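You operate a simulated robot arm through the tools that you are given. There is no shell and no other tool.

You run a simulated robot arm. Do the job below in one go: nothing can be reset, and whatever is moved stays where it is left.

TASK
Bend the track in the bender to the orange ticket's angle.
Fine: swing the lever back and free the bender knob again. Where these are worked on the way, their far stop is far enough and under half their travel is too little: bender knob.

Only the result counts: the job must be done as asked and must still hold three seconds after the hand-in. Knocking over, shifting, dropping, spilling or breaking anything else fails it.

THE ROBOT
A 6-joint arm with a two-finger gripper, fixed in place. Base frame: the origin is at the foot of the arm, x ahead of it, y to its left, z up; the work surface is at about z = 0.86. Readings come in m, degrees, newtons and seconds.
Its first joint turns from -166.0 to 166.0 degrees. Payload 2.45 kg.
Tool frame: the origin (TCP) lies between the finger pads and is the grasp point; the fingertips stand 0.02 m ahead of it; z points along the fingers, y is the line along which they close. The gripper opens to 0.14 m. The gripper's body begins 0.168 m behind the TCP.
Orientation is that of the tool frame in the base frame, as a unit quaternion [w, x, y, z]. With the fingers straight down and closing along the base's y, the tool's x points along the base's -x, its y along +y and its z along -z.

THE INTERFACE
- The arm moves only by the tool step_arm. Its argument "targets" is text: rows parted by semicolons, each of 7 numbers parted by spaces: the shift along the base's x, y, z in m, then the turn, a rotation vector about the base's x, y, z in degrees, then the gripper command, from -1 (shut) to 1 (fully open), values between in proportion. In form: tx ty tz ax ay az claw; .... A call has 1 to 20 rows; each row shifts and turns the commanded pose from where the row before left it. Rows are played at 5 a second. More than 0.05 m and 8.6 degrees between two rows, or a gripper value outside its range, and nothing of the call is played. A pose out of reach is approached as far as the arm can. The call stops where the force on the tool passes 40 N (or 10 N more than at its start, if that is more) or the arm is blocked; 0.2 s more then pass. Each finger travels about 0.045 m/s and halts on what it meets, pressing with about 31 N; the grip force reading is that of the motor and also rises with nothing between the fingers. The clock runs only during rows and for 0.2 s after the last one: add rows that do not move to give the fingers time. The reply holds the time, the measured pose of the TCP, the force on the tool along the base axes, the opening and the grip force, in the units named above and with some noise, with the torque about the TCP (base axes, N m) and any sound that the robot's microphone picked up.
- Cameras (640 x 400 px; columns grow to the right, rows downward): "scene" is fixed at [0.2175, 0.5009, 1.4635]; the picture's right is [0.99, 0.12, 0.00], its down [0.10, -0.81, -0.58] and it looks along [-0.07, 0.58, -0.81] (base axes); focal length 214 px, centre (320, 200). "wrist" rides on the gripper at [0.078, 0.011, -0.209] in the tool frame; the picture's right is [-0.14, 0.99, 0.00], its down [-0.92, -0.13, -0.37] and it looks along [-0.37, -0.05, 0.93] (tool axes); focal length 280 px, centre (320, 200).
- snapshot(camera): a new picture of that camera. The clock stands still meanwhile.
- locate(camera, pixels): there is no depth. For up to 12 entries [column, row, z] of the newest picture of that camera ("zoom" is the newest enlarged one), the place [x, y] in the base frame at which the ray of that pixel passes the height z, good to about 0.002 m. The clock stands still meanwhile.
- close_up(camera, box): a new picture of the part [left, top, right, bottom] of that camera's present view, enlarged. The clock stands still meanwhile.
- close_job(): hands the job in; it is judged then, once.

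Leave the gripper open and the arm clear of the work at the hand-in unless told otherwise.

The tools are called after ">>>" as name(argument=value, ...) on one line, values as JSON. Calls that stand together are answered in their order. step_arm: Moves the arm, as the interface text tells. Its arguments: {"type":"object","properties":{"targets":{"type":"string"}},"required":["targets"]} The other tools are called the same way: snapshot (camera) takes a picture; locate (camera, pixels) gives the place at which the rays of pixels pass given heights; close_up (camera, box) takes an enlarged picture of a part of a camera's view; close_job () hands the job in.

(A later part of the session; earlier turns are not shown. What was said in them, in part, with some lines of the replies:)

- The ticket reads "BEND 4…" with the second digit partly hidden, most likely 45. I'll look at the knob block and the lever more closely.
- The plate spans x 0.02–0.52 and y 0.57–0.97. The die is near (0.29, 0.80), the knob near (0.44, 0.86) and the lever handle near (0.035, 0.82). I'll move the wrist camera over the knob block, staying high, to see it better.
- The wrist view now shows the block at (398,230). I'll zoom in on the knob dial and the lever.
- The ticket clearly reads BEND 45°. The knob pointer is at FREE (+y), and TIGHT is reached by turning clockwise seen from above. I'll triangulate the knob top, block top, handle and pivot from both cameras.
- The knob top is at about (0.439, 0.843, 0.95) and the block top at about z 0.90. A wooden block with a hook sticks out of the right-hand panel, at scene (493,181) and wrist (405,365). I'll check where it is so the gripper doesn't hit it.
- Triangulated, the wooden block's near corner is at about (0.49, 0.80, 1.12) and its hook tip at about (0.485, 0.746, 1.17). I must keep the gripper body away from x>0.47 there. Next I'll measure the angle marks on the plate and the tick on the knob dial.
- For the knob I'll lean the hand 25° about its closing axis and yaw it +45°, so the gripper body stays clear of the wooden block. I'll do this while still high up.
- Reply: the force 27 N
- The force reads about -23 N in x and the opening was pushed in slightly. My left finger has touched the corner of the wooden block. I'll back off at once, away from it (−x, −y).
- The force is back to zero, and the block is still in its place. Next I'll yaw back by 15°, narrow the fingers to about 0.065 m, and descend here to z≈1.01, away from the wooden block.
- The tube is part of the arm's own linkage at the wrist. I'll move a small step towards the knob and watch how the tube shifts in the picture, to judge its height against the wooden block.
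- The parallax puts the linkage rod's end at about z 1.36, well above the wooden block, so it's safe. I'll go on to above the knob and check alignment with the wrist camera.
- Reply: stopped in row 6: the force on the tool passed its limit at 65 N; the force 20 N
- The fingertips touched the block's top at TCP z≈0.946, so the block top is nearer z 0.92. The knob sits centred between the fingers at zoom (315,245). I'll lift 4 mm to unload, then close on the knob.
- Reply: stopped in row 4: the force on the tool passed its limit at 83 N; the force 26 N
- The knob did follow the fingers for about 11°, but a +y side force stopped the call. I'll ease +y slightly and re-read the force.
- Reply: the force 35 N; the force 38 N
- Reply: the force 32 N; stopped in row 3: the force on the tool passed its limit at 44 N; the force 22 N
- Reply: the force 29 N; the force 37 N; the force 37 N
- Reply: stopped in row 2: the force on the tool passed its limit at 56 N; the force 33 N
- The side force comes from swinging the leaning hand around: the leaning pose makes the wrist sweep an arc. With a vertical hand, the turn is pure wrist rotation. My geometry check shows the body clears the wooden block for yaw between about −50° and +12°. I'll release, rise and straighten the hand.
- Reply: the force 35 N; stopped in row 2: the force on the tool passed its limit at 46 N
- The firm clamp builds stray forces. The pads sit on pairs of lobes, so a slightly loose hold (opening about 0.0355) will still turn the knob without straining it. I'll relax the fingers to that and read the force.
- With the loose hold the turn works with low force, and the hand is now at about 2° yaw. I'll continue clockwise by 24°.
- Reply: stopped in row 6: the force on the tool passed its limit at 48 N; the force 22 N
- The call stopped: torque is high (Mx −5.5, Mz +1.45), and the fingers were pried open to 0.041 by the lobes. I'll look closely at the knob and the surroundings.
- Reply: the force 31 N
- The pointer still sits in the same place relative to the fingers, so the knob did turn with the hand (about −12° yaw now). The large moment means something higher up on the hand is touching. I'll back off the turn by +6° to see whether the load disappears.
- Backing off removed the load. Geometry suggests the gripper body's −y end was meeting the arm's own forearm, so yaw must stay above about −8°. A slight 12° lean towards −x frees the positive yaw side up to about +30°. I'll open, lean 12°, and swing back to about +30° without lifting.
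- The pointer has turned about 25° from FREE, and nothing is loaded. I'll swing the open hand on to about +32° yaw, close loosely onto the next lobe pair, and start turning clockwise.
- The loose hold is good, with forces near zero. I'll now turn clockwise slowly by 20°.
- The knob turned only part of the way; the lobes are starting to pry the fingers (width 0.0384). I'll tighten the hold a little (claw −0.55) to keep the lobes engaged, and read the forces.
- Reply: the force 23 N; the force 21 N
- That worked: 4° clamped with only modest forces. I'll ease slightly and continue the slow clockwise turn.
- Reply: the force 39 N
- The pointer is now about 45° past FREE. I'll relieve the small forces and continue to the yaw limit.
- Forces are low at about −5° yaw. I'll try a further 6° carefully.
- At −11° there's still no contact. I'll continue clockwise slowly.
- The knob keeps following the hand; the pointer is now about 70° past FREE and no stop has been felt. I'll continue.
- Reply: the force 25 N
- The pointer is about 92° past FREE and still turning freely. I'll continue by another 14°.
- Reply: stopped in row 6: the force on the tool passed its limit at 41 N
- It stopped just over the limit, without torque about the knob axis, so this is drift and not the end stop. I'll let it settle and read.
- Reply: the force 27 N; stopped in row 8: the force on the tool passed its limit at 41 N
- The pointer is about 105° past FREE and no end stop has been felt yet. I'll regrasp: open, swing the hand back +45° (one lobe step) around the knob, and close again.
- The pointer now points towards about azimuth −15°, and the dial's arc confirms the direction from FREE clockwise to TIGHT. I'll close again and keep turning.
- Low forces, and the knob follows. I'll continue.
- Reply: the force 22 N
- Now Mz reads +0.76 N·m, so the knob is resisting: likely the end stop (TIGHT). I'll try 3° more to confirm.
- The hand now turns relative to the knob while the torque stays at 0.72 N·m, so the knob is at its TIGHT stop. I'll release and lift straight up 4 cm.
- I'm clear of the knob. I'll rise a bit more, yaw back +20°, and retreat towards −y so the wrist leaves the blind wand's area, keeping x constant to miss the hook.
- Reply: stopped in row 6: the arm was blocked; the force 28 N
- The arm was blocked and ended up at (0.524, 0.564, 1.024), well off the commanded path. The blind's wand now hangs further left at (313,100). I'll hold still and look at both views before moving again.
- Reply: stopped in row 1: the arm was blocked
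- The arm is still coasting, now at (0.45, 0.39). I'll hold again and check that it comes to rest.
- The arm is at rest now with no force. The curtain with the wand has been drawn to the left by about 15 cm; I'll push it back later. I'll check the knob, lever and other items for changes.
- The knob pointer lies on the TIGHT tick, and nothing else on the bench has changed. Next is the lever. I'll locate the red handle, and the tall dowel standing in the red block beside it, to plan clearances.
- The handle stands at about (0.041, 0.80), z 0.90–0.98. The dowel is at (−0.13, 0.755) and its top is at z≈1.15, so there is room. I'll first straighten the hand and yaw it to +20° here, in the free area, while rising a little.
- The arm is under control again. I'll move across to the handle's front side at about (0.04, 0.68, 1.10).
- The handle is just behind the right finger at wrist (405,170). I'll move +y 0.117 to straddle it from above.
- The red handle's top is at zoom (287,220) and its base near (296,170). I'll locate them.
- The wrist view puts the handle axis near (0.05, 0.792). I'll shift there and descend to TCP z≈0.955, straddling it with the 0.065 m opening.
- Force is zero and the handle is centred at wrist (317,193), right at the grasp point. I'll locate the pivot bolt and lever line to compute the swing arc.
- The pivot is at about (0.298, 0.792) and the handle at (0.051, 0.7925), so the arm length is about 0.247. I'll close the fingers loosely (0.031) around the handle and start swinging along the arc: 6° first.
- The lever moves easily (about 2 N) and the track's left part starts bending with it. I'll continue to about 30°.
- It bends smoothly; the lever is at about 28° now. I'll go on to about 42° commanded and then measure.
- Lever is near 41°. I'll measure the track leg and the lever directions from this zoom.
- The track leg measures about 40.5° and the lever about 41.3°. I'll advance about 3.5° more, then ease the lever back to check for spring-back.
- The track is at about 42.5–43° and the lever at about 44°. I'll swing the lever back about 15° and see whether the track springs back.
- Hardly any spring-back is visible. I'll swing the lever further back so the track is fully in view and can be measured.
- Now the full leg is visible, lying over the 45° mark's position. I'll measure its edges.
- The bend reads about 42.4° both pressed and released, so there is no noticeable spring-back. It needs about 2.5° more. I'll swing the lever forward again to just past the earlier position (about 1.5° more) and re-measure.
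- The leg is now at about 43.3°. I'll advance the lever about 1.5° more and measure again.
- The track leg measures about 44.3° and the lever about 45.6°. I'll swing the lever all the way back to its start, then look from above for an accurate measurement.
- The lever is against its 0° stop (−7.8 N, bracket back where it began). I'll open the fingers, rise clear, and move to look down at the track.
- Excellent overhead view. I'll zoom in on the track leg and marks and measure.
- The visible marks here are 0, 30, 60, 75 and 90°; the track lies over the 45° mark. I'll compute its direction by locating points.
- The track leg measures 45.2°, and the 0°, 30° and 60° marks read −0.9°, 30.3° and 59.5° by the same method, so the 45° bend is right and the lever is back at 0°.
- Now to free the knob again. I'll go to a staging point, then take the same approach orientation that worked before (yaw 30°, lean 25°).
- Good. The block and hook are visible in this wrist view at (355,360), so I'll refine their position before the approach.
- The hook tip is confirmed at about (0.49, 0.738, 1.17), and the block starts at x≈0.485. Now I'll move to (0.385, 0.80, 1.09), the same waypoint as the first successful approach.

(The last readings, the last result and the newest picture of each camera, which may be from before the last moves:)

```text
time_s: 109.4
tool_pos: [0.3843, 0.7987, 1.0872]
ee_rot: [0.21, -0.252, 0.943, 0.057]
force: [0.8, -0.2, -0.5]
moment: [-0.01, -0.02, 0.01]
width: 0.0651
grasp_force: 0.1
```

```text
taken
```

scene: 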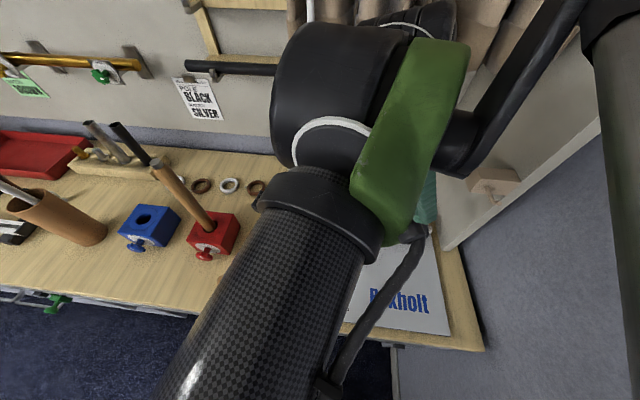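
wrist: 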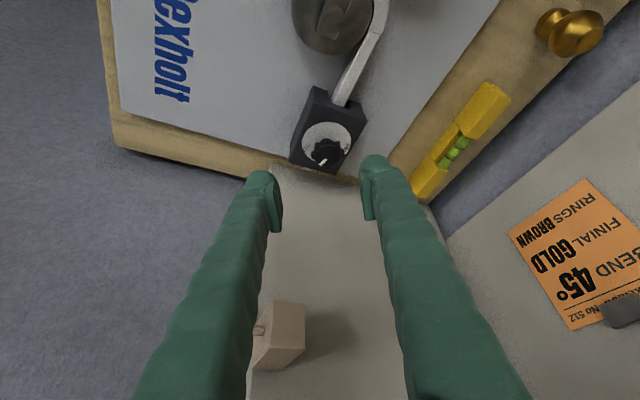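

All clear. I'll descend here to z≈1.01, shift over the knob, and check alignment.

>>> step_arm(targets="0 0 -0.025 0 0 0 -0.07; 0 0 -0.025 0 0 0 -0.07; 0 0 -0.027 0 0 0 -0.07; 0.014 0.011 0 0 0 0 -0.07; 0.014 0.011 0 0 0 0 -0.07; 0.014 0.011 0 0 0 0 -0.07; 0.014 0.011 0 0 0 0 -0.07; 0 0 0 0 0 0 -0.07; 0 0 0 0 0 0 -0.07")

>>> snapshot(camera="wrist")

>>> close_up(camera="wrist", box=[240, 100, 400, 220])

>>> snapshot(camera="scene")

```text
time_s: 111.4
tool_pos: [0.4392, 0.8423, 1.0127]
ee_rot: [0.21, -0.251, 0.943, 0.056]
force: [0.0, 0.1, 0.3]
moment: [0.01, -0.01, 0.01]
width: 0.0652
grasp_force: 0.2
```

```text
taken
```

wrist: 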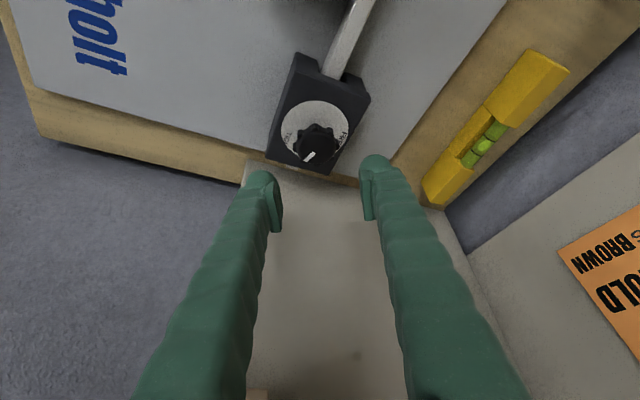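

```text
3.33 times, centred on (320, 160) of wrist
```

zoom: 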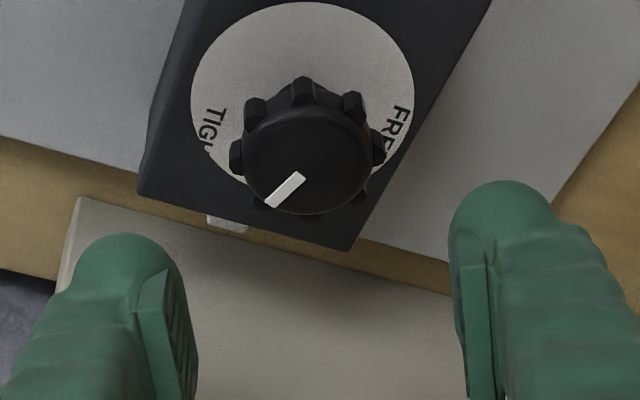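

```text
taken
```

scene: 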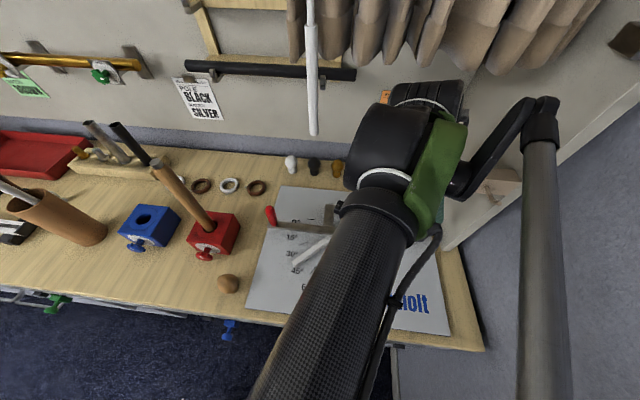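

The curtain wasn't touched. The pointer points towards TIGHT. I'll descend around the knob to z≈0.951.

>>> step_arm(targets="0.002 0.001 -0.02 0 0 0 -0.07; 0 0 -0.02 0 0 0 -0.07; 0 0 -0.012 0 0 0 -0.07; 0 0 -0.009 0 0 0 -0.07; 0 0 0 0 0 0 -0.07; 0 0 0 0 0 0 -0.07")

>>> close_up(camera="wrist", box=[240, 120, 400, 240])

```text
time_s: 112.8
tool_pos: [0.4426, 0.8439, 0.9508]
ee_rot: [0.209, -0.251, 0.943, 0.056]
force: [0.1, -0.5, 0.0]
moment: [0.03, 0.01, 0.04]
width: 0.0651
grasp_force: 0.1
```

```text
3.33 times, centred on (320, 180) of wrist
```

zoom: 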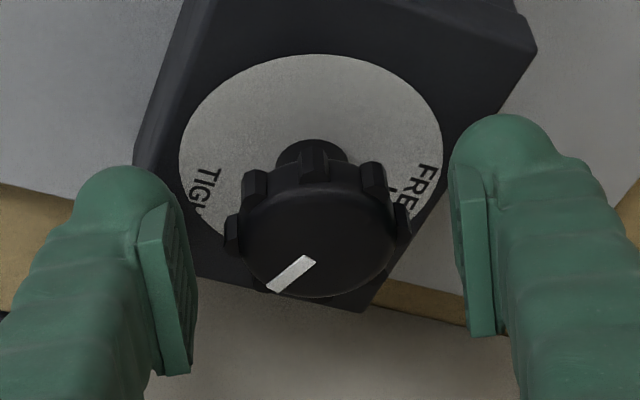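

Centred well. I'll reduce the lean to 12°, lower slightly to z≈0.947, and swing the open hand round to yaw −40°, the alignment it had at the TIGHT stop.

>>> step_arm(targets="0 0 0 -3.25 5.63 0 -0.143; 0 0 0 -3.25 5.63 0 -0.143; -0.001 0 -0.003 0 0 -5 -0.143; 0 0 0 0 0 -5 -0.143; 0 0 0 0 0 -5 -0.143; 0 0 0 0 0 -5 -0.143; 0 0 0 0 0 -5 -0.143; 0 0 0 0 0 -5 -0.143; 0 0 0 0 0 -5 -0.143; 0 0 0 0 0 -5 -0.143; 0 0 0 0 0 -5 -0.143; 0 0 0 0 0 -5 -0.143; 0 0 0 0 0 -5 -0.143; 0 0 0 0 0 -5 -0.143; 0 0 0 0 0 -5 -0.143; 0 0 0 0 0 -5 -0.143; 0 0 0 0 0 0 -0.143; 0 0 0 0 0 0 -0.143")

>>> close_up(camera="wrist", box=[240, 120, 400, 240])

>>> snapshot(camera="scene")

```text
time_s: 116.6
tool_pos: [0.4421, 0.8433, 0.9474]
ee_rot: [0.099, 0.342, 0.934, -0.036]
force: [0.1, 0.3, 0.9]
moment: [-0.02, -0.02, -0.01]
width: 0.0596
grasp_force: 0.1
```

```text
3.33 times, centred on (320, 180) of wrist
```

zoom: 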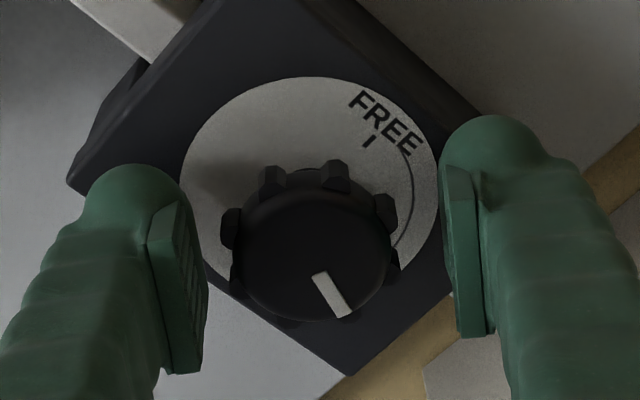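

```text
taken
```

scene: 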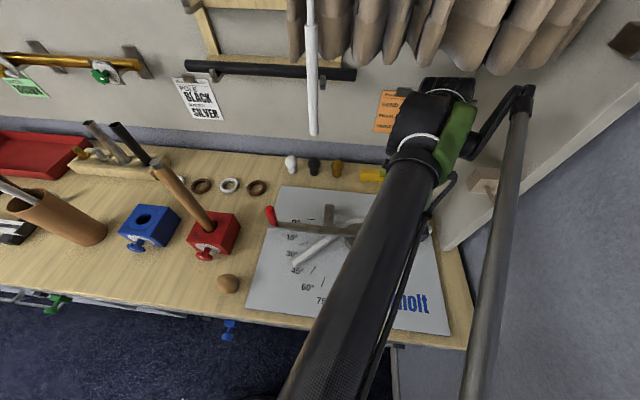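

The hand is in place at yaw −40°. I'll centre by 1.5 mm, close on the knob, and begin turning counter-clockwise.

>>> step_arm(targets="-0.001 -0.001 0 0 0 0 -0.3; 0 0 0 0 0 0 -0.4; 0 0 0 0 0 0 -0.485; 0 0 0 0 0 0 -0.52; 0 0 0 0 0 0 -0.52; 0 0 0 0 0 0 -0.52")

```text
time_s: 118.0
tool_pos: [0.4409, 0.8429, 0.9482]
ee_rot: [0.099, 0.342, 0.934, -0.036]
force: [-3.2, -4.8, -3.8]
moment: [-0.02, -0.04, 0.01]
width: 0.0376
grasp_force: 2.6
```

>>> step_arm(targets="0 0 0 0 0 1.3 -0.54; 0 0 0 0 0 1.3 -0.54; 0 0 0 0 0 1.3 -0.54; 0 0 0 0 0 1.3 -0.54; 0 0 0 0 0 1.3 -0.54; 0 0 0 0 0 1.3 -0.54; 0 0 0 0 0 1.3 -0.54; 0 0 0 0 0 1.3 -0.54; 0 0 0 0 0 1.3 -0.54; 0 0 0 0 0 1.3 -0.54; 0 0 0 0 0 0 -0.54")

>>> close_up(camera="wrist", box=[240, 120, 400, 240])

```text
time_s: 120.4
tool_pos: [0.4401, 0.8438, 0.9488]
ee_rot: [0.102, 0.234, 0.966, -0.025]
force: [-4.6, -6.4, -2.9]
moment: [0.03, 0.09, -0.02]
width: 0.0377
grasp_force: 4.4
```

```text
3.33 times, centred on (320, 180) of wrist
```

zoom: 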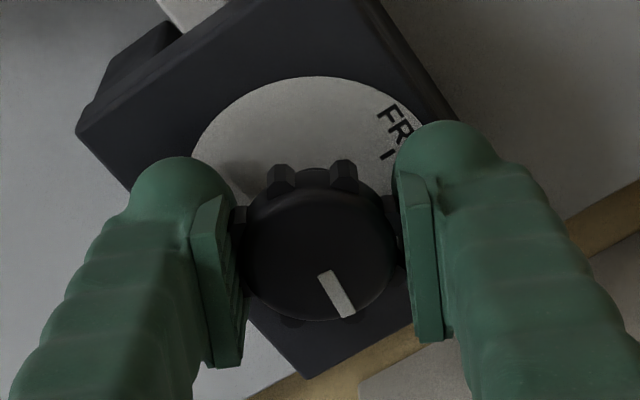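

The knob turns back with the hand and forces are low. I'll continue counter-clockwise by 27°.

>>> step_arm(targets="0 0 0 0 0 1.5 -0.54; 0 0 0 0 0 1.5 -0.54; 0 0 0 0 0 1.5 -0.54; 0 0 0 0 0 1.5 -0.54; 0 0 0 0 0 1.5 -0.54; 0 0 0 0 0 1.5 -0.54; 0 0 0 0 0 1.5 -0.54; 0 0 0 0 0 1.5 -0.54; 0 0 0 0 0 1.5 -0.54; 0 0 0 0 0 1.5 -0.54; 0 0 0 0 0 1.5 -0.54; 0 0 0 0 0 1.5 -0.54; 0 0 0 0 0 1.5 -0.54; 0 0 0 0 0 1.5 -0.54; 0 0 0 0 0 1.5 -0.54; 0 0 0 0 0 1.5 -0.54; 0 0 0 0 0 1.5 -0.54; 0 0 0 0 0 1.5 -0.54; 0 0 0 0 0 0 -0.54")

>>> close_up(camera="wrist", box=[240, 120, 400, 240])

```text
time_s: 124.4
tool_pos: [0.4401, 0.8438, 0.9478]
ee_rot: [0.106, 0.001, 0.994, -0.001]
force: [-3.9, -4.9, 5.3]
moment: [-0.04, -0.06, 0.01]
width: 0.0361
grasp_force: 45.1
```

```text
3.33 times, centred on (320, 180) of wrist
```

zoom: 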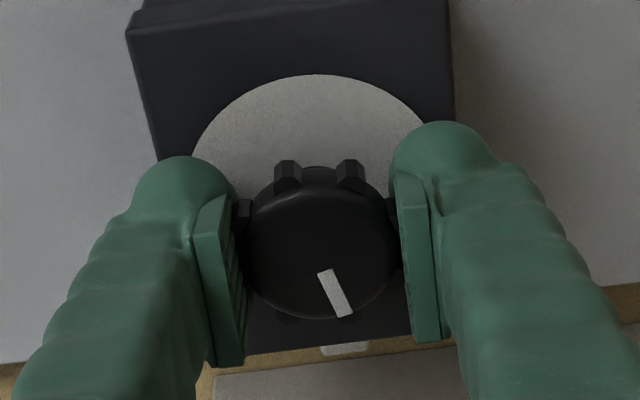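

The hand is at yaw 0° and still turning freely. I'll continue by another 28°.

>>> step_arm(targets="0 0 0 0 0 1.5 -0.54; 0 0 0 0 0 1.5 -0.54; 0 0 0 0 0 1.5 -0.54; 0 0 0 0 0 1.5 -0.54; 0 0 0 0 0 1.5 -0.54; 0 0 0 0 0 1.5 -0.54; 0 0 0 0 0 1.5 -0.54; 0 0 0 0 0 1.5 -0.54; 0 0 0 0 0 1.5 -0.54; 0 0 0 0 0 1.5 -0.54; 0 0 0 0 0 1.5 -0.54; 0 0 0 0 0 1.5 -0.54; 0 0 0 0 0 1.5 -0.54; 0 0 0 0 0 1.5 -0.54; 0 0 0 0 0 1.5 -0.54; 0 0 0 0 0 1.5 -0.54; 0 0 0 0 0 1.5 -0.54; 0 0 0 0 0 1.5 -0.54; 0 0 0 0 0 1.5 -0.54; 0 0 0 0 0 0 -0.54")

>>> close_up(camera="wrist", box=[240, 120, 400, 240])

```text
time_s: 128.6
tool_pos: [0.4406, 0.8429, 0.9479]
ee_rot: [0.102, -0.243, 0.964, 0.026]
force: [-1.4, -0.8, 6.3]
moment: [-0.01, -0.04, -0.01]
width: 0.0362
grasp_force: 45.1
```

```text
3.33 times, centred on (320, 180) of wrist
```

zoom: 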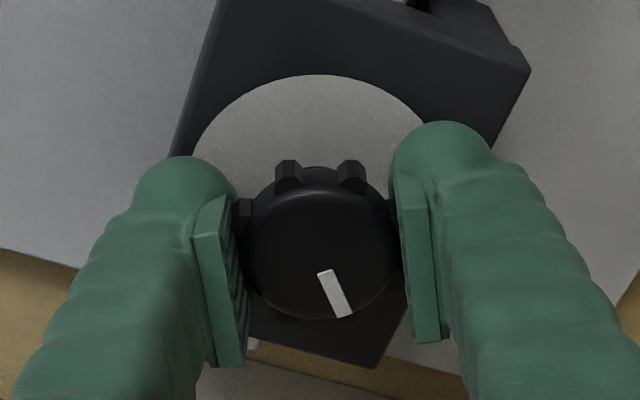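

The pointer is now about 40° short of FREE. I'll open, swing the hand back −45° (one lobe step), and close again.

>>> step_arm(targets="0 0 0 0 0 0 -0.143; 0 0 0 0 0 0 -0.143; 0 0 0 0 0 0 -0.143; 0 0 0 0 0 -5 -0.143; 0 0 0 0 0 -5 -0.143; 0 0 0 0 0 -5 -0.143; 0 0 0 0 0 -5 -0.143; 0 0 0 0 0 -5 -0.143; 0 0 0 0 0 -5 -0.143; 0 0 0 0 0 -5 -0.143; 0 0 0 0 0 -5 -0.143; 0 0 0 0 0 -5 -0.143; 0 0 0 0 0 0 -0.143; 0 0 0 0 0 0 -0.3; 0 0 0 0 0 0 -0.4; 0 0 0 0 0 0 -0.485; 0 0 0 0 0 0 -0.52; 0 0 0 0 0 0 -0.54; 0 0 0 0 0 0 -0.54")

>>> close_up(camera="wrist", box=[240, 120, 400, 240])

```text
time_s: 132.6
tool_pos: [0.4391, 0.8423, 0.9476]
ee_rot: [0.104, 0.145, 0.984, -0.015]
force: [-2.6, -6.0, -4.3]
moment: [-0.02, 0.05, -0.01]
width: 0.0357
grasp_force: 45.4
```

```text
3.33 times, centred on (320, 180) of wrist
```

zoom: 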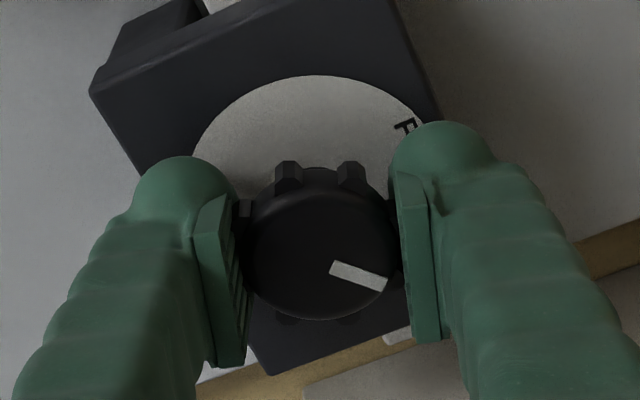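

The regrasp is good, with low forces. I'll turn counter-clockwise by 28°.

>>> step_arm(targets="0 0 0 0 0 1.5 -0.54; 0 0 0 0 0 1.5 -0.54; 0 0 0 0 0 1.5 -0.54; 0 0 0 0 0 1.5 -0.54; 0 0 0 0 0 1.5 -0.54; 0 0 0 0 0 1.5 -0.54; 0 0 0 0 0 1.5 -0.54; 0 0 0 0 0 1.5 -0.54; 0 0 0 0 0 1.5 -0.54; 0 0 0 0 0 1.5 -0.54; 0 0 0 0 0 1.5 -0.54; 0 0 0 0 0 1.5 -0.54; 0 0 0 0 0 1.5 -0.54; 0 0 0 0 0 1.5 -0.54; 0 0 0 0 0 1.5 -0.54; 0 0 0 0 0 1.5 -0.54; 0 0 0 0 0 1.5 -0.54; 0 0 0 0 0 1.5 -0.54; 0 0 0 0 0 0 -0.54")

>>> close_up(camera="wrist", box=[240, 120, 400, 240])

```text
time_s: 136.6
tool_pos: [0.4408, 0.8432, 0.9473]
ee_rot: [0.104, -0.089, 0.991, 0.011]
force: [-3.4, -7.0, 6.6]
moment: [-0.11, 0.18, 0.01]
width: 0.0358
grasp_force: 44.7
```

```text
3.33 times, centred on (320, 180) of wrist
```

zoom: 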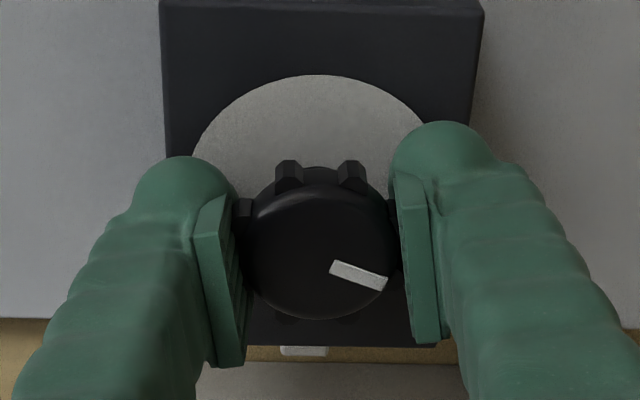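

About 18° remain to FREE. I'll continue until the stop is felt.

>>> step_arm(targets="0 0 0 0 0 1.5 -0.54; 0 0 0 0 0 1.5 -0.54; 0 0 0 0 0 1.5 -0.54; 0 0 0 0 0 1.5 -0.54; 0 0 0 0 0 1.5 -0.54; 0 0 0 0 0 1.5 -0.54; 0 0 0 0 0 1.5 -0.54; 0 0 0 0 0 1.5 -0.54; 0 0 0 0 0 1.5 -0.54; 0 0 0 0 0 1.5 -0.54; 0 0 0 0 0 1.5 -0.54; 0 0 0 0 0 1.5 -0.54; 0 0 0 0 0 1.5 -0.54; 0 0 0 0 0 1.5 -0.54; 0 0 0 0 0 0 -0.54")

>>> close_up(camera="wrist", box=[240, 120, 400, 240])

```text
time_s: 139.8
tool_pos: [0.4402, 0.8422, 0.9472]
ee_rot: [0.102, -0.268, 0.958, 0.028]
force: [-4.3, -3.7, 1.3]
moment: [-0.03, -0.01, 0.01]
width: 0.036
grasp_force: 45.5
```

```text
3.33 times, centred on (320, 180) of wrist
```

zoom: 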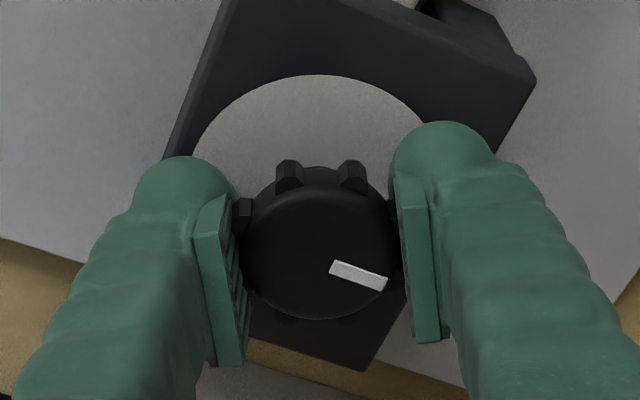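

The pointer is now at about FREE (azimuth 91°) with no stop torque yet. I'll go a few degrees more to feel the end stop.

>>> step_arm(targets="0 0 0 0 0 1.3 -0.54; 0 0 0 0 0 1.3 -0.54; 0 0 0 0 0 1.3 -0.54; 0 0 0 0 0 1.3 -0.54; 0 0 0 0 0 1.3 -0.54; 0 0 0 0 0 0 -0.54")

>>> close_up(camera="wrist", box=[240, 120, 400, 240])

```text
time_s: 141.2
tool_pos: [0.4397, 0.8434, 0.9478]
ee_rot: [0.1, -0.323, 0.941, 0.035]
force: [0.9, 0.4, 1.8]
moment: [0.11, -0.19, -0.87]
width: 0.0358
grasp_force: 44.6
```

```text
3.33 times, centred on (320, 180) of wrist
```

zoom: 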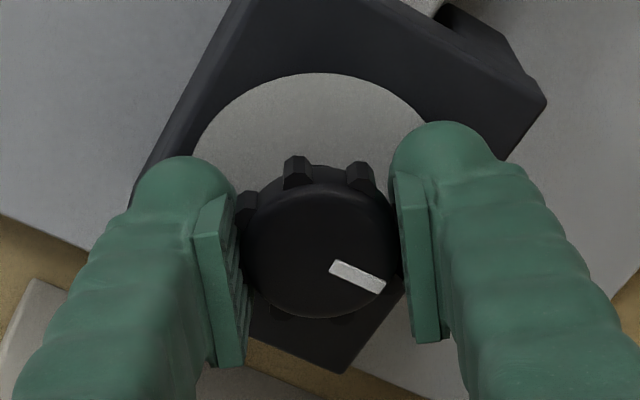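

Mz is −0.87 N·m, so the knob is at its FREE stop. I'll release, restore the 25° lean and yaw 30° used in the approach, and lift straight up to z≈1.01.

>>> step_arm(targets="0 0 0 0 0 0 -0.07; 0 0 0 0 0 0 -0.07; 0 0 0 0 0 0 -0.07; 0 0 0.003 0 0 -3.8 -0.07; 0 0 0 0 0 -3.8 -0.07; 0 0 0.001 3.25 -5.63 0 -0.07; 0 0 0 3.25 -5.63 0 -0.07; 0 0 0.02 0 0 0 -0.07; 0 0 0.02 0 0 0 -0.07; 0 0 0.02 0 0 0 -0.07; 0 0 0 0 0 0 -0.07")

>>> snapshot(camera="wrist")

>>> close_up(camera="wrist", box=[240, 100, 400, 220])

>>> snapshot(camera="scene")

```text
time_s: 143.6
tool_pos: [0.4409, 0.8434, 1.0123]
ee_rot: [0.21, -0.255, 0.942, 0.057]
force: [-0.2, 0.8, -0.1]
moment: [0.04, 0.01, 0.02]
width: 0.0651
grasp_force: 0.1
```

```text
taken
```

wrist: 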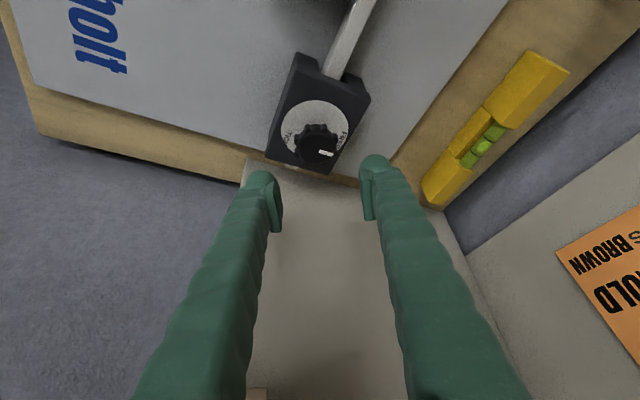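

```text
3.33 times, centred on (320, 160) of wrist
```

zoom: 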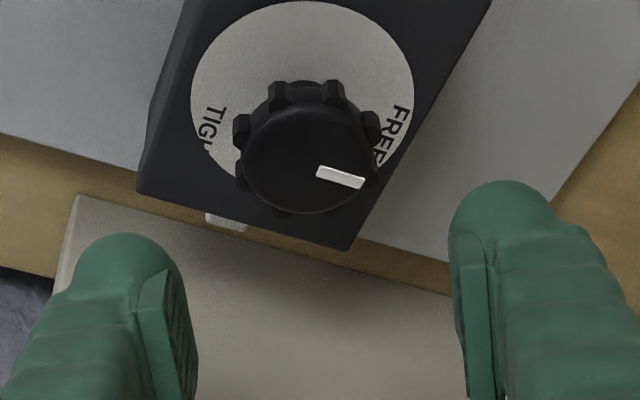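

```text
taken
```

scene: 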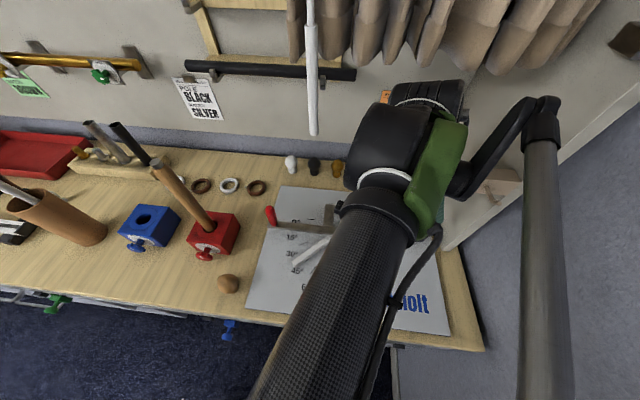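

The pointer is back at FREE as at the start, and the curtain hasn't moved further. I'll retreat along the same path as the approach.

>>> step_arm(targets="-0.014 -0.011 0 0 0 0 -0.07; -0.014 -0.011 0 0 0 0 -0.07; -0.014 -0.011 0 0 0 0 -0.07; -0.014 -0.011 0 0 0 0 -0.07; 0 0 0.025 0 0 0 -0.07; 0 0 0.025 0 0 0 -0.07; 0 0 0.025 0 0 0 -0.07; 0 0 0 0 0 0 -0.07")

>>> step_arm(targets="-0.0265 -0.0293 0.0045 0 0 0 -0.07; -0.0265 -0.0293 0.0045 0 0 0 -0.07; -0.0265 -0.0293 0.0045 0 0 0 -0.07; -0.0265 -0.0293 0.0045 0 0 0 -0.07; -0.0265 -0.0293 0.0045 0 0 0 -0.07; -0.0265 -0.0293 0.0045 0 0 0 -0.07; 0 0 0 0 0 0 -0.07; 0 0 0 0 0 0 -0.07")

>>> snapshot(camera="scene")

>>> snapshot(camera="wrist")

```text
time_s: 145.4
tool_pos: [0.3857, 0.7988, 1.0873]
ee_rot: [0.21, -0.254, 0.943, 0.056]
force: [-0.7, -0.1, 0.1]
moment: [-0.01, -0.03, 0.05]
width: 0.0653
grasp_force: 0.0
```

```text
time_s: 147.2
tool_pos: [0.2254, 0.6238, 1.1144]
ee_rot: [0.209, -0.254, 0.943, 0.057]
force: [-0.3, -0.2, -0.5]
moment: [-0.02, -0.01, 0.02]
width: 0.065
grasp_force: 0.0
```

```text
taken
```

scene: 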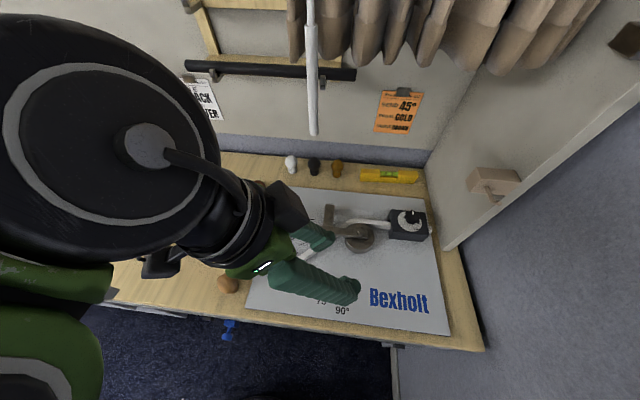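

```text
taken
```

wrist: 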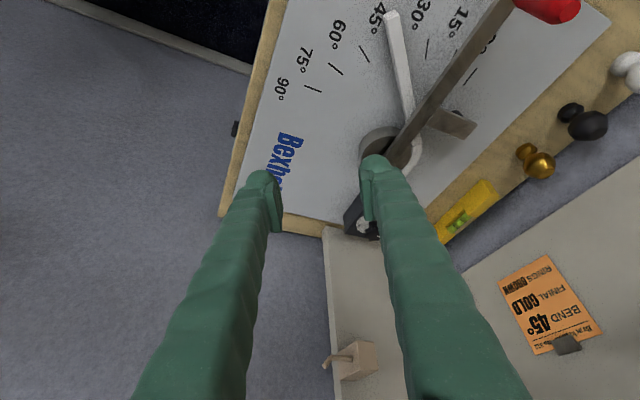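

The main job is done: the track is bent to 45°, the lever is back and the knob is free. What remains is the curtain I dragged by accident: its wand should hang at scene (400,140) but now hangs at (313,135). I'll go to a spot where the wrist camera can see the wand and measure its place, then push it gently back.

>>> step_arm(targets="-0.026 -0.0185 0.034 0 0 0 -0.5; -0.026 -0.0185 0.034 0 0 0 -0.8; -0.026 -0.0185 0.034 0 0 0 -1; -0.026 -0.0185 0.034 0 0 0 -1; 0 0 0 0 0 8 -1; 0 0 0 0 0 8 -1; 0 0 0 0 0 8 -1; 0 0 0 0 0 8 -1; 0 0 0 0 0 0 -1; 0 0 0 0 0 0 -1")

>>> snapshot(camera="wrist")

>>> snapshot(camera="scene")

```text
time_s: 149.4
tool_pos: [0.1212, 0.5492, 1.2496]
ee_rot: [0.187, -0.503, 0.836, 0.112]
force: [0.0, -0.1, 0.6]
moment: [0.03, -0.01, -0.01]
width: 0.0
grasp_force: 30.0
```

```text
taken
```

wrist: 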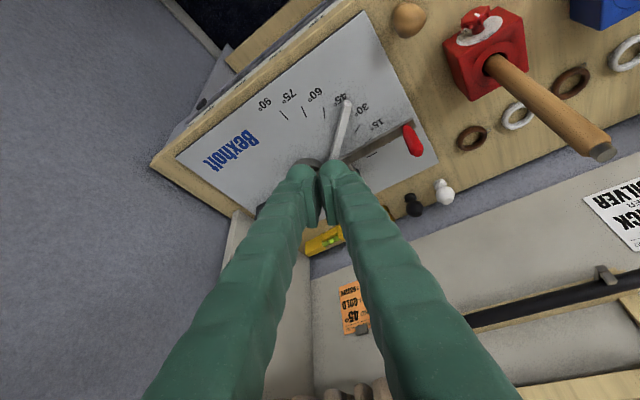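

```text
taken
```

scene: 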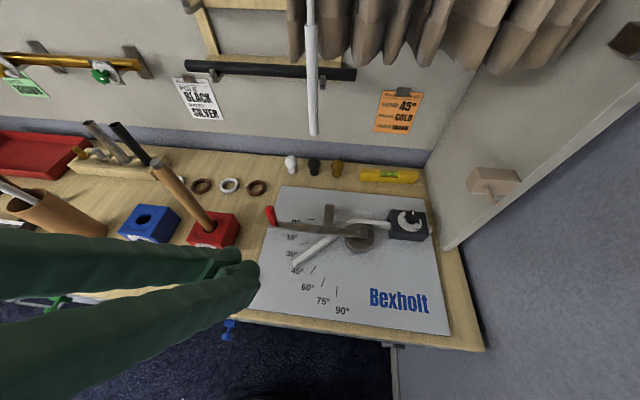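

The closed fingers hide the wand. I'll open them for a view.

>>> step_arm(targets="0 0 0 0 0 0 1; 0 0 0 0 0 0 1; 0 0 0 0 0 0 1; 0 0 0 0 0 0 1; 0 0 0 0 0 0 1; 0 0 0 0 0 0 1; 0 0 0 0 0 0 1; 0 0 0 0 0 0 1")

>>> snapshot(camera="wrist")

```text
time_s: 151.2
tool_pos: [0.1209, 0.55, 1.2514]
ee_rot: [0.186, -0.504, 0.836, 0.112]
force: [0.1, -0.4, -1.1]
moment: [-0.03, 0.01, 0.0]
width: 0.1398
grasp_force: 0.1
```

```text
taken
```

wrist: 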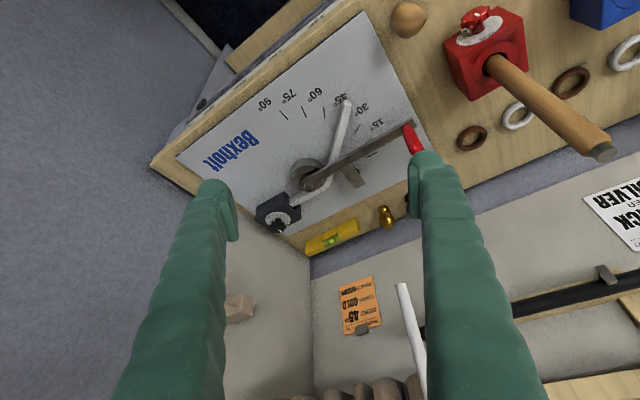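

The wand's lower end is visible at wrist (402,285). I'll triangulate it with scene (313,135).

>>> locate(camera="wrist", pixels=[[402, 285, 1.18], [402, 285, 1.2], [402, 285, 1.22], [402, 285, 1.24], [402, 285, 1.26], [410, 380, 1.3], [340, 390, 1.3]])

>>> locate(camera="scene", pixels=[[313, 135, 1.18], [313, 135, 1.2], [313, 135, 1.22], [313, 135, 1.24], [313, 135, 1.26], [400, 140, 1.22], [400, 140, 1.24]])

```text
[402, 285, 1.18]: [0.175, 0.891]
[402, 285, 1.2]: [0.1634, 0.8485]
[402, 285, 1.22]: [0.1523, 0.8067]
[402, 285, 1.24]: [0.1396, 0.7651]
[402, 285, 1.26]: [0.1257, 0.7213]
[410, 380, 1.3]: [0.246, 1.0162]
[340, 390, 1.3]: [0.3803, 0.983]
```

```text
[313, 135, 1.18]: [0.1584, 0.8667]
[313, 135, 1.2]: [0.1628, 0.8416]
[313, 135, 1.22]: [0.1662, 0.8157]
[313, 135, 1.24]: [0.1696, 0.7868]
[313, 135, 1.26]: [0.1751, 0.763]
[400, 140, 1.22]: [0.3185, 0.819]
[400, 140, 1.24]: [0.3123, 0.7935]
```

The wand now hangs at (0.164, 0.84) with its end at z 1.20; it belongs at about (0.324, 0.84). I'll point the hand forward (leaning it back towards the base) so the open fingers can straddle the wand from the front and slide it back. First the yaw to 90°, moving to (0.165, 0.70, 1.26).

>>> step_arm(targets="0.011 0.03 0.0025 0 0 6.95 0.2; 0.011 0.03 0.0025 0 0 6.95 0; 0.011 0.03 0.0025 0 0 6.95 0; 0.011 0.03 0.0025 0 0 6.95 0; 0 0 0 0 0 0 0; 0 0 0 0 0 0 0")

>>> step_arm(targets="0 0 0 8 0 0 0; 0 0 0 8 0 0 0; 0 0 0 8 0 0 0; 0 0 0 8 0 0 0; 0 0 0 8 0 0 0; 0 0 0 0 0 0 0; 0 0 0 0 0 0 0")

>>> snapshot(camera="scene")

>>> snapshot(camera="wrist")

```text
time_s: 152.6
tool_pos: [0.1654, 0.6694, 1.2615]
ee_rot: [-0.153, 0.69, -0.69, -0.154]
force: [-0.3, -0.5, 0.1]
moment: [-0.01, 0.01, 0.03]
width: 0.07
grasp_force: 0.1
```

```text
time_s: 154.2
tool_pos: [0.1667, 0.6695, 1.2605]
ee_rot: [0.381, -0.596, 0.597, 0.38]
force: [0.2, -0.7, 0.6]
moment: [-0.03, 0.04, 0.04]
width: 0.0702
grasp_force: 0.1
```

```text
taken
```

scene: 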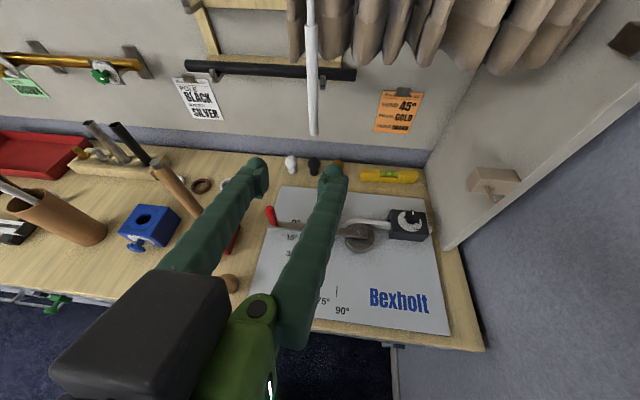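

```text
taken
```

wrist: 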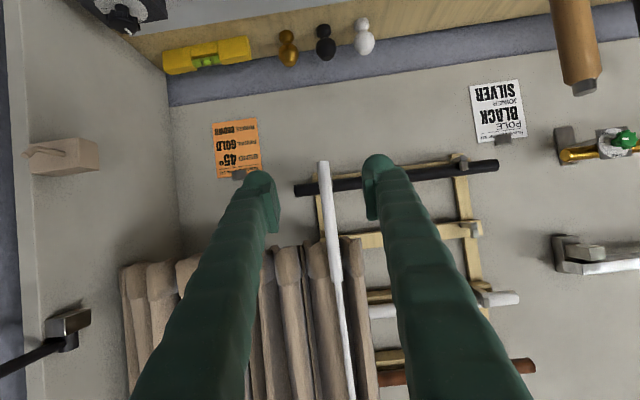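

A perfect view: the wand is at (330,250), between the fingers, with the curtain on its rail beside it. I'll move straight forward (+y 0.165) so the fingers straddle the wand near its lower end.

>>> step_arm(targets="0 0.04 0 0 0 0 0; 0 0.04 0 0 0 0 0; 0 0.04 0 0 0 0 0; 0 0.03 0 0 0 0 0; 0 0.015 0 0 0 0 0; 0 0 0 0 0 0 0; 0 0 0 0 0 0 0")

>>> snapshot(camera="scene")

>>> snapshot(camera="wrist")

```text
time_s: 155.8
tool_pos: [0.1647, 0.8343, 1.2593]
ee_rot: [0.381, -0.596, 0.596, 0.381]
force: [-0.1, -0.2, 0.0]
moment: [0.0, -0.02, 0.02]
width: 0.0699
grasp_force: 0.0
```

```text
taken
```

scene: 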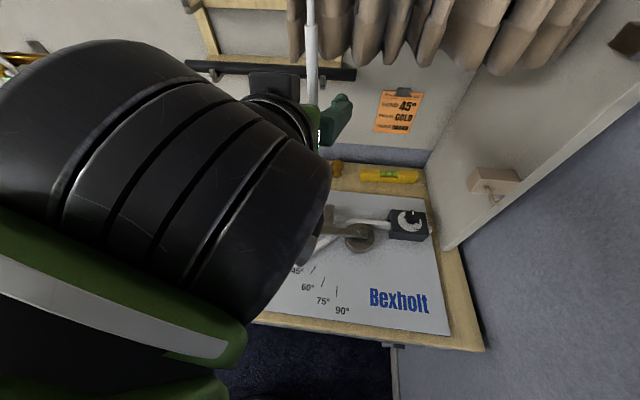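

```text
taken
```

wrist: 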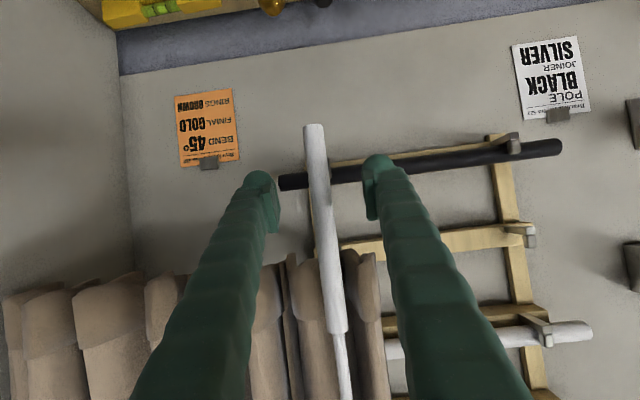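

The wand runs right through the grasp point at (320,194). I'll narrow the fingers to about 0.03 (a loose straddle) and slide it slowly in +x by 0.12 first.

>>> step_arm(targets="0 0 0 0 0 0 -0.3; 0 0 0 0 0 0 -0.57; 0 0 0 0 0 0 -0.57; 0.01 0 0 0 0 0 -0.57; 0.01 0 0 0 0 0 -0.57; 0.01 0 0 0 0 0 -0.57; 0.01 0 0 0 0 0 -0.57; 0.01 0 0 0 0 0 -0.57; 0.01 0 0 0 0 0 -0.57; 0.01 0 0 0 0 0 -0.57; 0.01 0 0 0 0 0 -0.57; 0.01 0 0 0 0 0 -0.57; 0.01 0 0 0 0 0 -0.57; 0.01 0 0 0 0 0 -0.57; 0.01 0 0 0 0 0 -0.57; 0 0 0 0 0 0 -0.57; 0 0 0 0 0 0 -0.57")

>>> snapshot(camera="scene")

>>> snapshot(camera="wrist")

```text
time_s: 159.4
tool_pos: [0.286, 0.8362, 1.2601]
ee_rot: [-0.379, 0.597, -0.596, -0.381]
force: [-0.6, 0.2, -0.6]
moment: [-0.03, 0.03, 0.0]
width: 0.0304
grasp_force: 0.3
```

```text
taken
```

scene: 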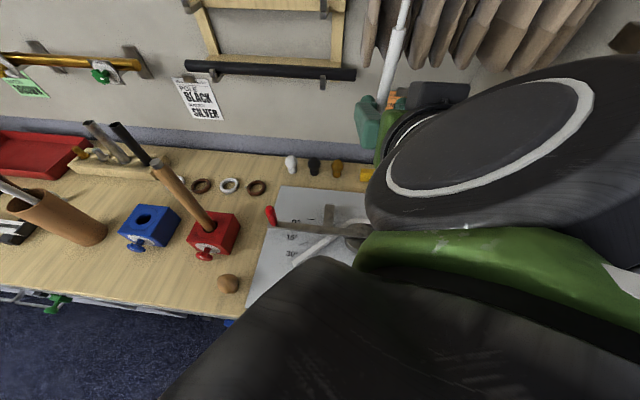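

```text
taken
```

wrist: 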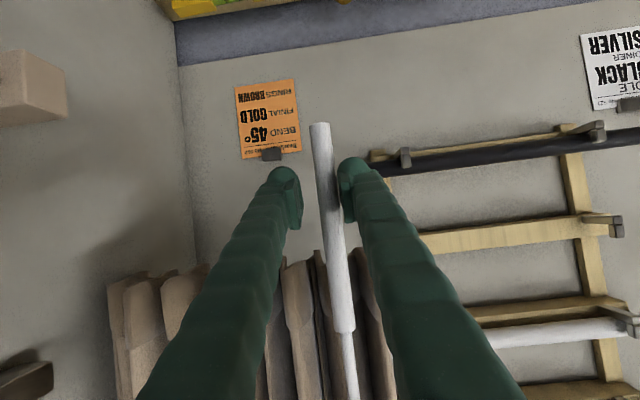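

The wand and curtain slide back smoothly with almost no force. I'll move the remaining 0.045 m.

>>> step_arm(targets="0.009 0 0 0 0 0 -0.57; 0.009 0 0 0 0 0 -0.57; 0.009 0 0 0 0 0 -0.57; 0.009 0 0 0 0 0 -0.57; 0.007 0 0 0 0 0 -0.57; 0 0 0 0 0 0 -0.57; 0 0 0 0 0 0 -0.57")

>>> snapshot(camera="scene")

>>> close_up(camera="scene", box=[340, 0, 560, 150])

```text
time_s: 161.0
tool_pos: [0.3289, 0.8342, 1.2591]
ee_rot: [-0.38, 0.596, -0.596, -0.381]
force: [-0.6, 0.7, 0.8]
moment: [0.04, -0.04, -0.01]
width: 0.0301
grasp_force: 0.0
```

```text
taken
```

scene: 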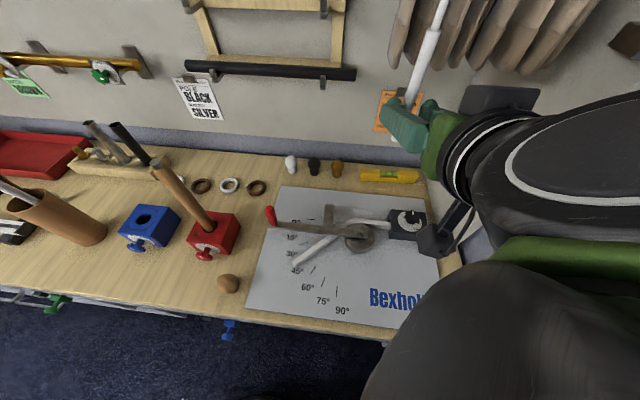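

```text
2.67 times, centred on (450, 75) of scene
```

zoom: 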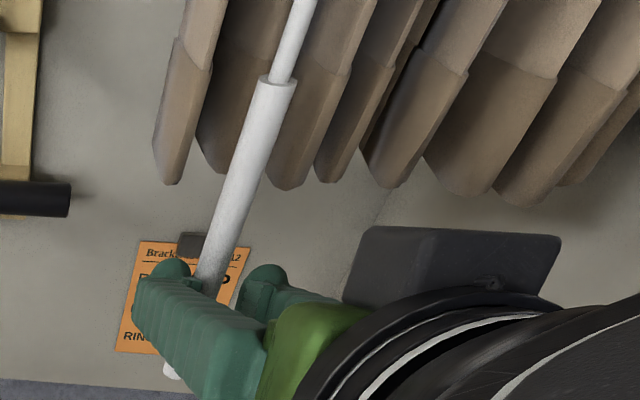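

The wand is about 4 px (7 mm) short of its original line (it should be at column 424 at row 75; it's at 419). I'll nudge it +0.008.

>>> step_arm(targets="0.004 0 0 0 0 0 -0.57; 0.004 0 0 0 0 0 -0.57; 0 0 0 0 0 0 -0.57; 0 0 0 0 0 0 -0.57")

>>> close_up(camera="scene", box=[365, 20, 485, 95])

```text
time_s: 162.0
tool_pos: [0.3368, 0.8347, 1.2604]
ee_rot: [0.381, -0.596, 0.596, 0.381]
force: [-1.0, -0.6, -0.3]
moment: [0.0, -0.04, 0.01]
width: 0.0309
grasp_force: 0.6
```

```text
5.33 times, centred on (425, 58) of scene
```

zoom: 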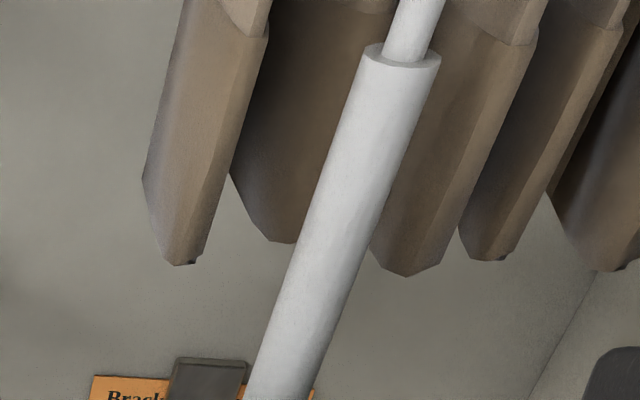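

The wand is back on its original line (column 422 at row 80, as at the start). I'll open the fingers and back straight out in −y.

>>> step_arm(targets="0 0 0 0 0 0 -0.3; 0 0 0 0 0 0 0; 0 0 0 0 0 0 0; 0 0 0 0 0 0 0; 0 -0.02 0 0 0 0 0; 0 -0.03 0 0 0 0 0; 0 -0.04 0 0 0 0 0; 0 -0.04 0 0 0 0 0; 0 -0.04 0 0 0 0 0; 0 0 0 0 0 0 0; 0 0 0 0 0 0 0")

>>> snapshot(camera="wrist")

>>> snapshot(camera="scene")

```text
time_s: 164.4
tool_pos: [0.3355, 0.6647, 1.2615]
ee_rot: [-0.381, 0.596, -0.596, -0.381]
force: [-0.1, 0.6, 0.1]
moment: [-0.02, 0.01, -0.01]
width: 0.0702
grasp_force: 0.1
```

```text
taken
```

wrist: 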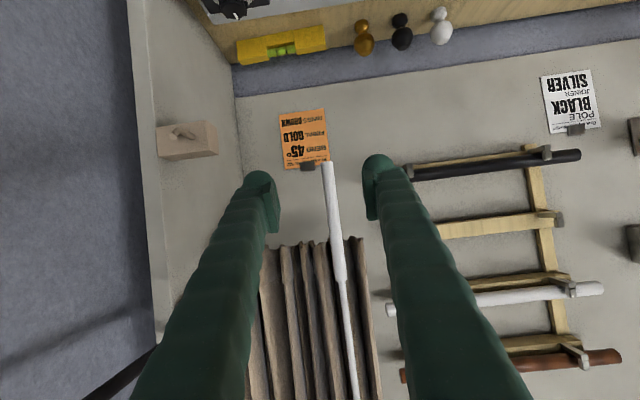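

```text
taken
```

scene: 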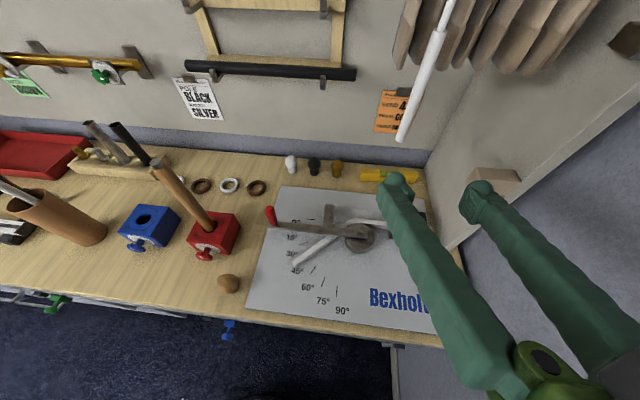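

The curtain and wand now look exactly as at the start, and everything else is in place. I'll back the arm off further, straighten the hand to vertical and open the gripper fully.

>>> step_arm(targets="-0.03 -0.03 0 0 0 0 0.5; -0.03 -0.03 0 0 0 0 1; -0.03 -0.03 0 0 0 0 1; -0.03 -0.03 0 0 0 0 1; 0 0 0 -8 0 0 1; 0 0 0 -8 0 0 1; 0 0 0 -8 0 0 1; 0 0 0 -8 0 0 1; 0 0 0 -8 0 0 1; 0 0 0 -8 0 0 1; 0 0 0 -8 0 0 1; 0 0 0 -8 0 0 1; 0 0 0 0 0 0 1; 0 0 0 0 0 0 1")

>>> snapshot(camera="scene")

>>> snapshot(camera="wrist")

```text
time_s: 167.4
tool_pos: [0.2154, 0.5438, 1.2588]
ee_rot: [0.007, -0.707, 0.707, 0.007]
force: [-0.3, -0.6, -0.8]
moment: [-0.01, -0.02, -0.02]
width: 0.14
grasp_force: 0.0
```

```text
taken
```

scene: 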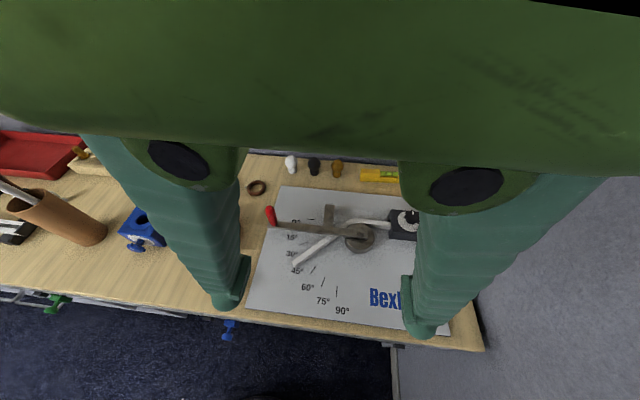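

```text
taken
```

wrist: 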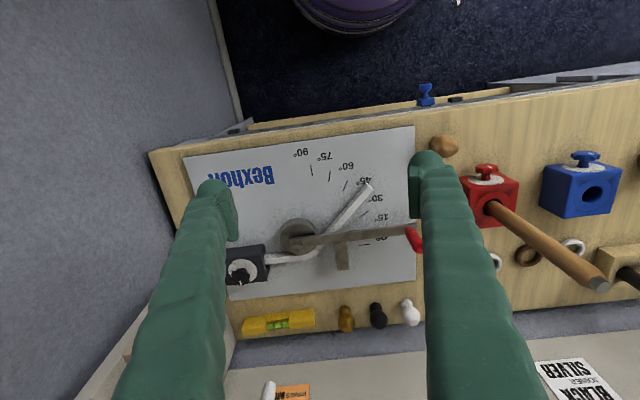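

Everything on the bench looks in place from the wrist view too, but the hand is blocking the scene camera. I'll move back to the starting pose area to check the final state.

>>> step_arm(targets="-0.02 0.004 0 0 0 -8 1; -0.02 0.004 0 0 0 -8 1; -0.02 0.004 0 0 0 -8 1; -0.02 0.004 0 0 0 -8 1; -0.02 0.004 0 0 0 -8 1; -0.02 0.004 0 0 0 -8 1; -0.02 0.004 0 0 0 -8 1; -0.02 0.004 0 0 0 -8 1; -0.02 0.004 0 0 0 -8 1; -0.02 0.004 0 0 0 -8 1; -0.02 0.004 0 0 0 -8 1; -0.01 0.002 -0.02 0 0 -2 1; 0 0 -0.02 0 0 0 1; 0 0 0 0 0 0 1; 0 0 0 0 0 0 1")

>>> snapshot(camera="scene")

>>> close_up(camera="scene", box=[240, 180, 460, 330])

>>> close_up(camera="scene", box=[380, 200, 435, 245])

>>> snapshot(camera="wrist")

```text
time_s: 170.6
tool_pos: [-0.0148, 0.5898, 1.2195]
ee_rot: [0.009, 0.0, 1.0, 0.0]
force: [-0.2, 1.1, 0.3]
moment: [0.01, -0.01, 0.04]
width: 0.14
grasp_force: 0.0
```

```text
taken
```

scene: 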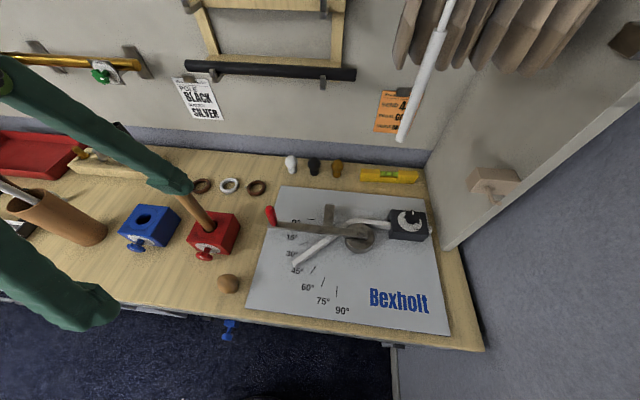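

```text
2.67 times, centred on (350, 255) of scene
```

zoom: 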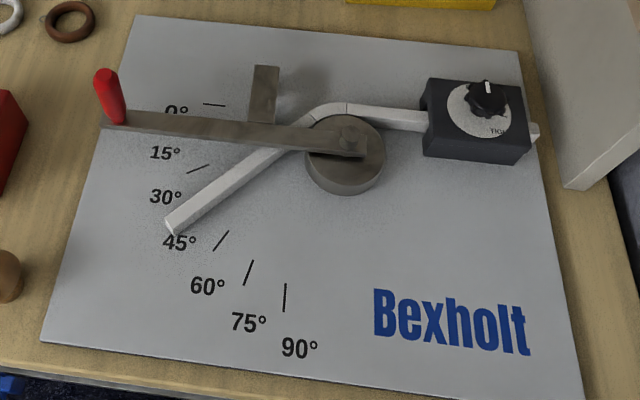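

```text
8.89 times, centred on (408, 222) of scene
```

zoom: 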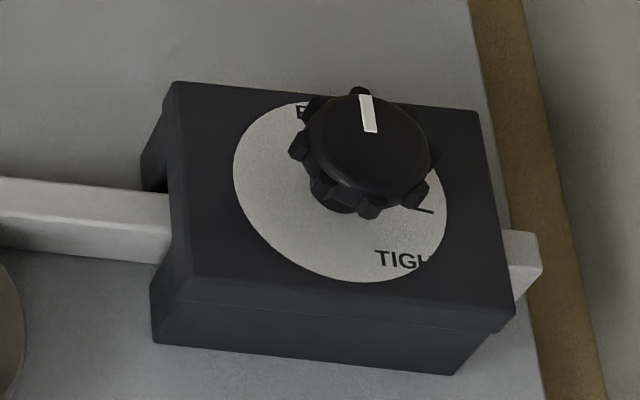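

```text
taken
```

wrist: 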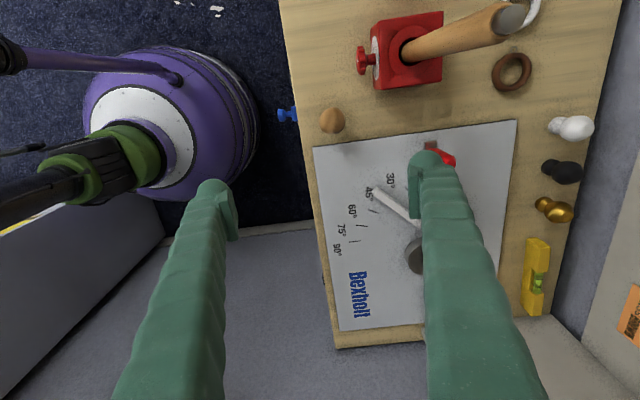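

The final state matches the start except for the bent track. The leg is at 45°, the lever is back at its 0° stop, the knob pointer is at FREE, the curtain and wand are back in their original place, and the arm is at its starting pose with the gripper open. I'm handing in the job.

>>> close_job()

```text
The job is handed in.
```

The track is bent to the orange ticket's 45°, and I've handed the job in. Measured from above, the bend reads about 45.2°, give or take a degree. The lever is back at its 0° stop, and the knob is turned back to its FREE stop.

Some things went wrong along the way:

- **Wooden block:** early on, a finger touched the wooden block on the right-hand panel. I backed off at once, and the block looks unmoved.
- **Curtain:** while retreating from the knob, the arm was blocked and swung off its path. That dragged the hanging curtain and its wand about 16 cm to the left. I slid them back, and the wand hangs on its original line again.

In the last pictures, everything else on the bench looked as it did at the start. The arm is back near its starting pose with the gripper open.
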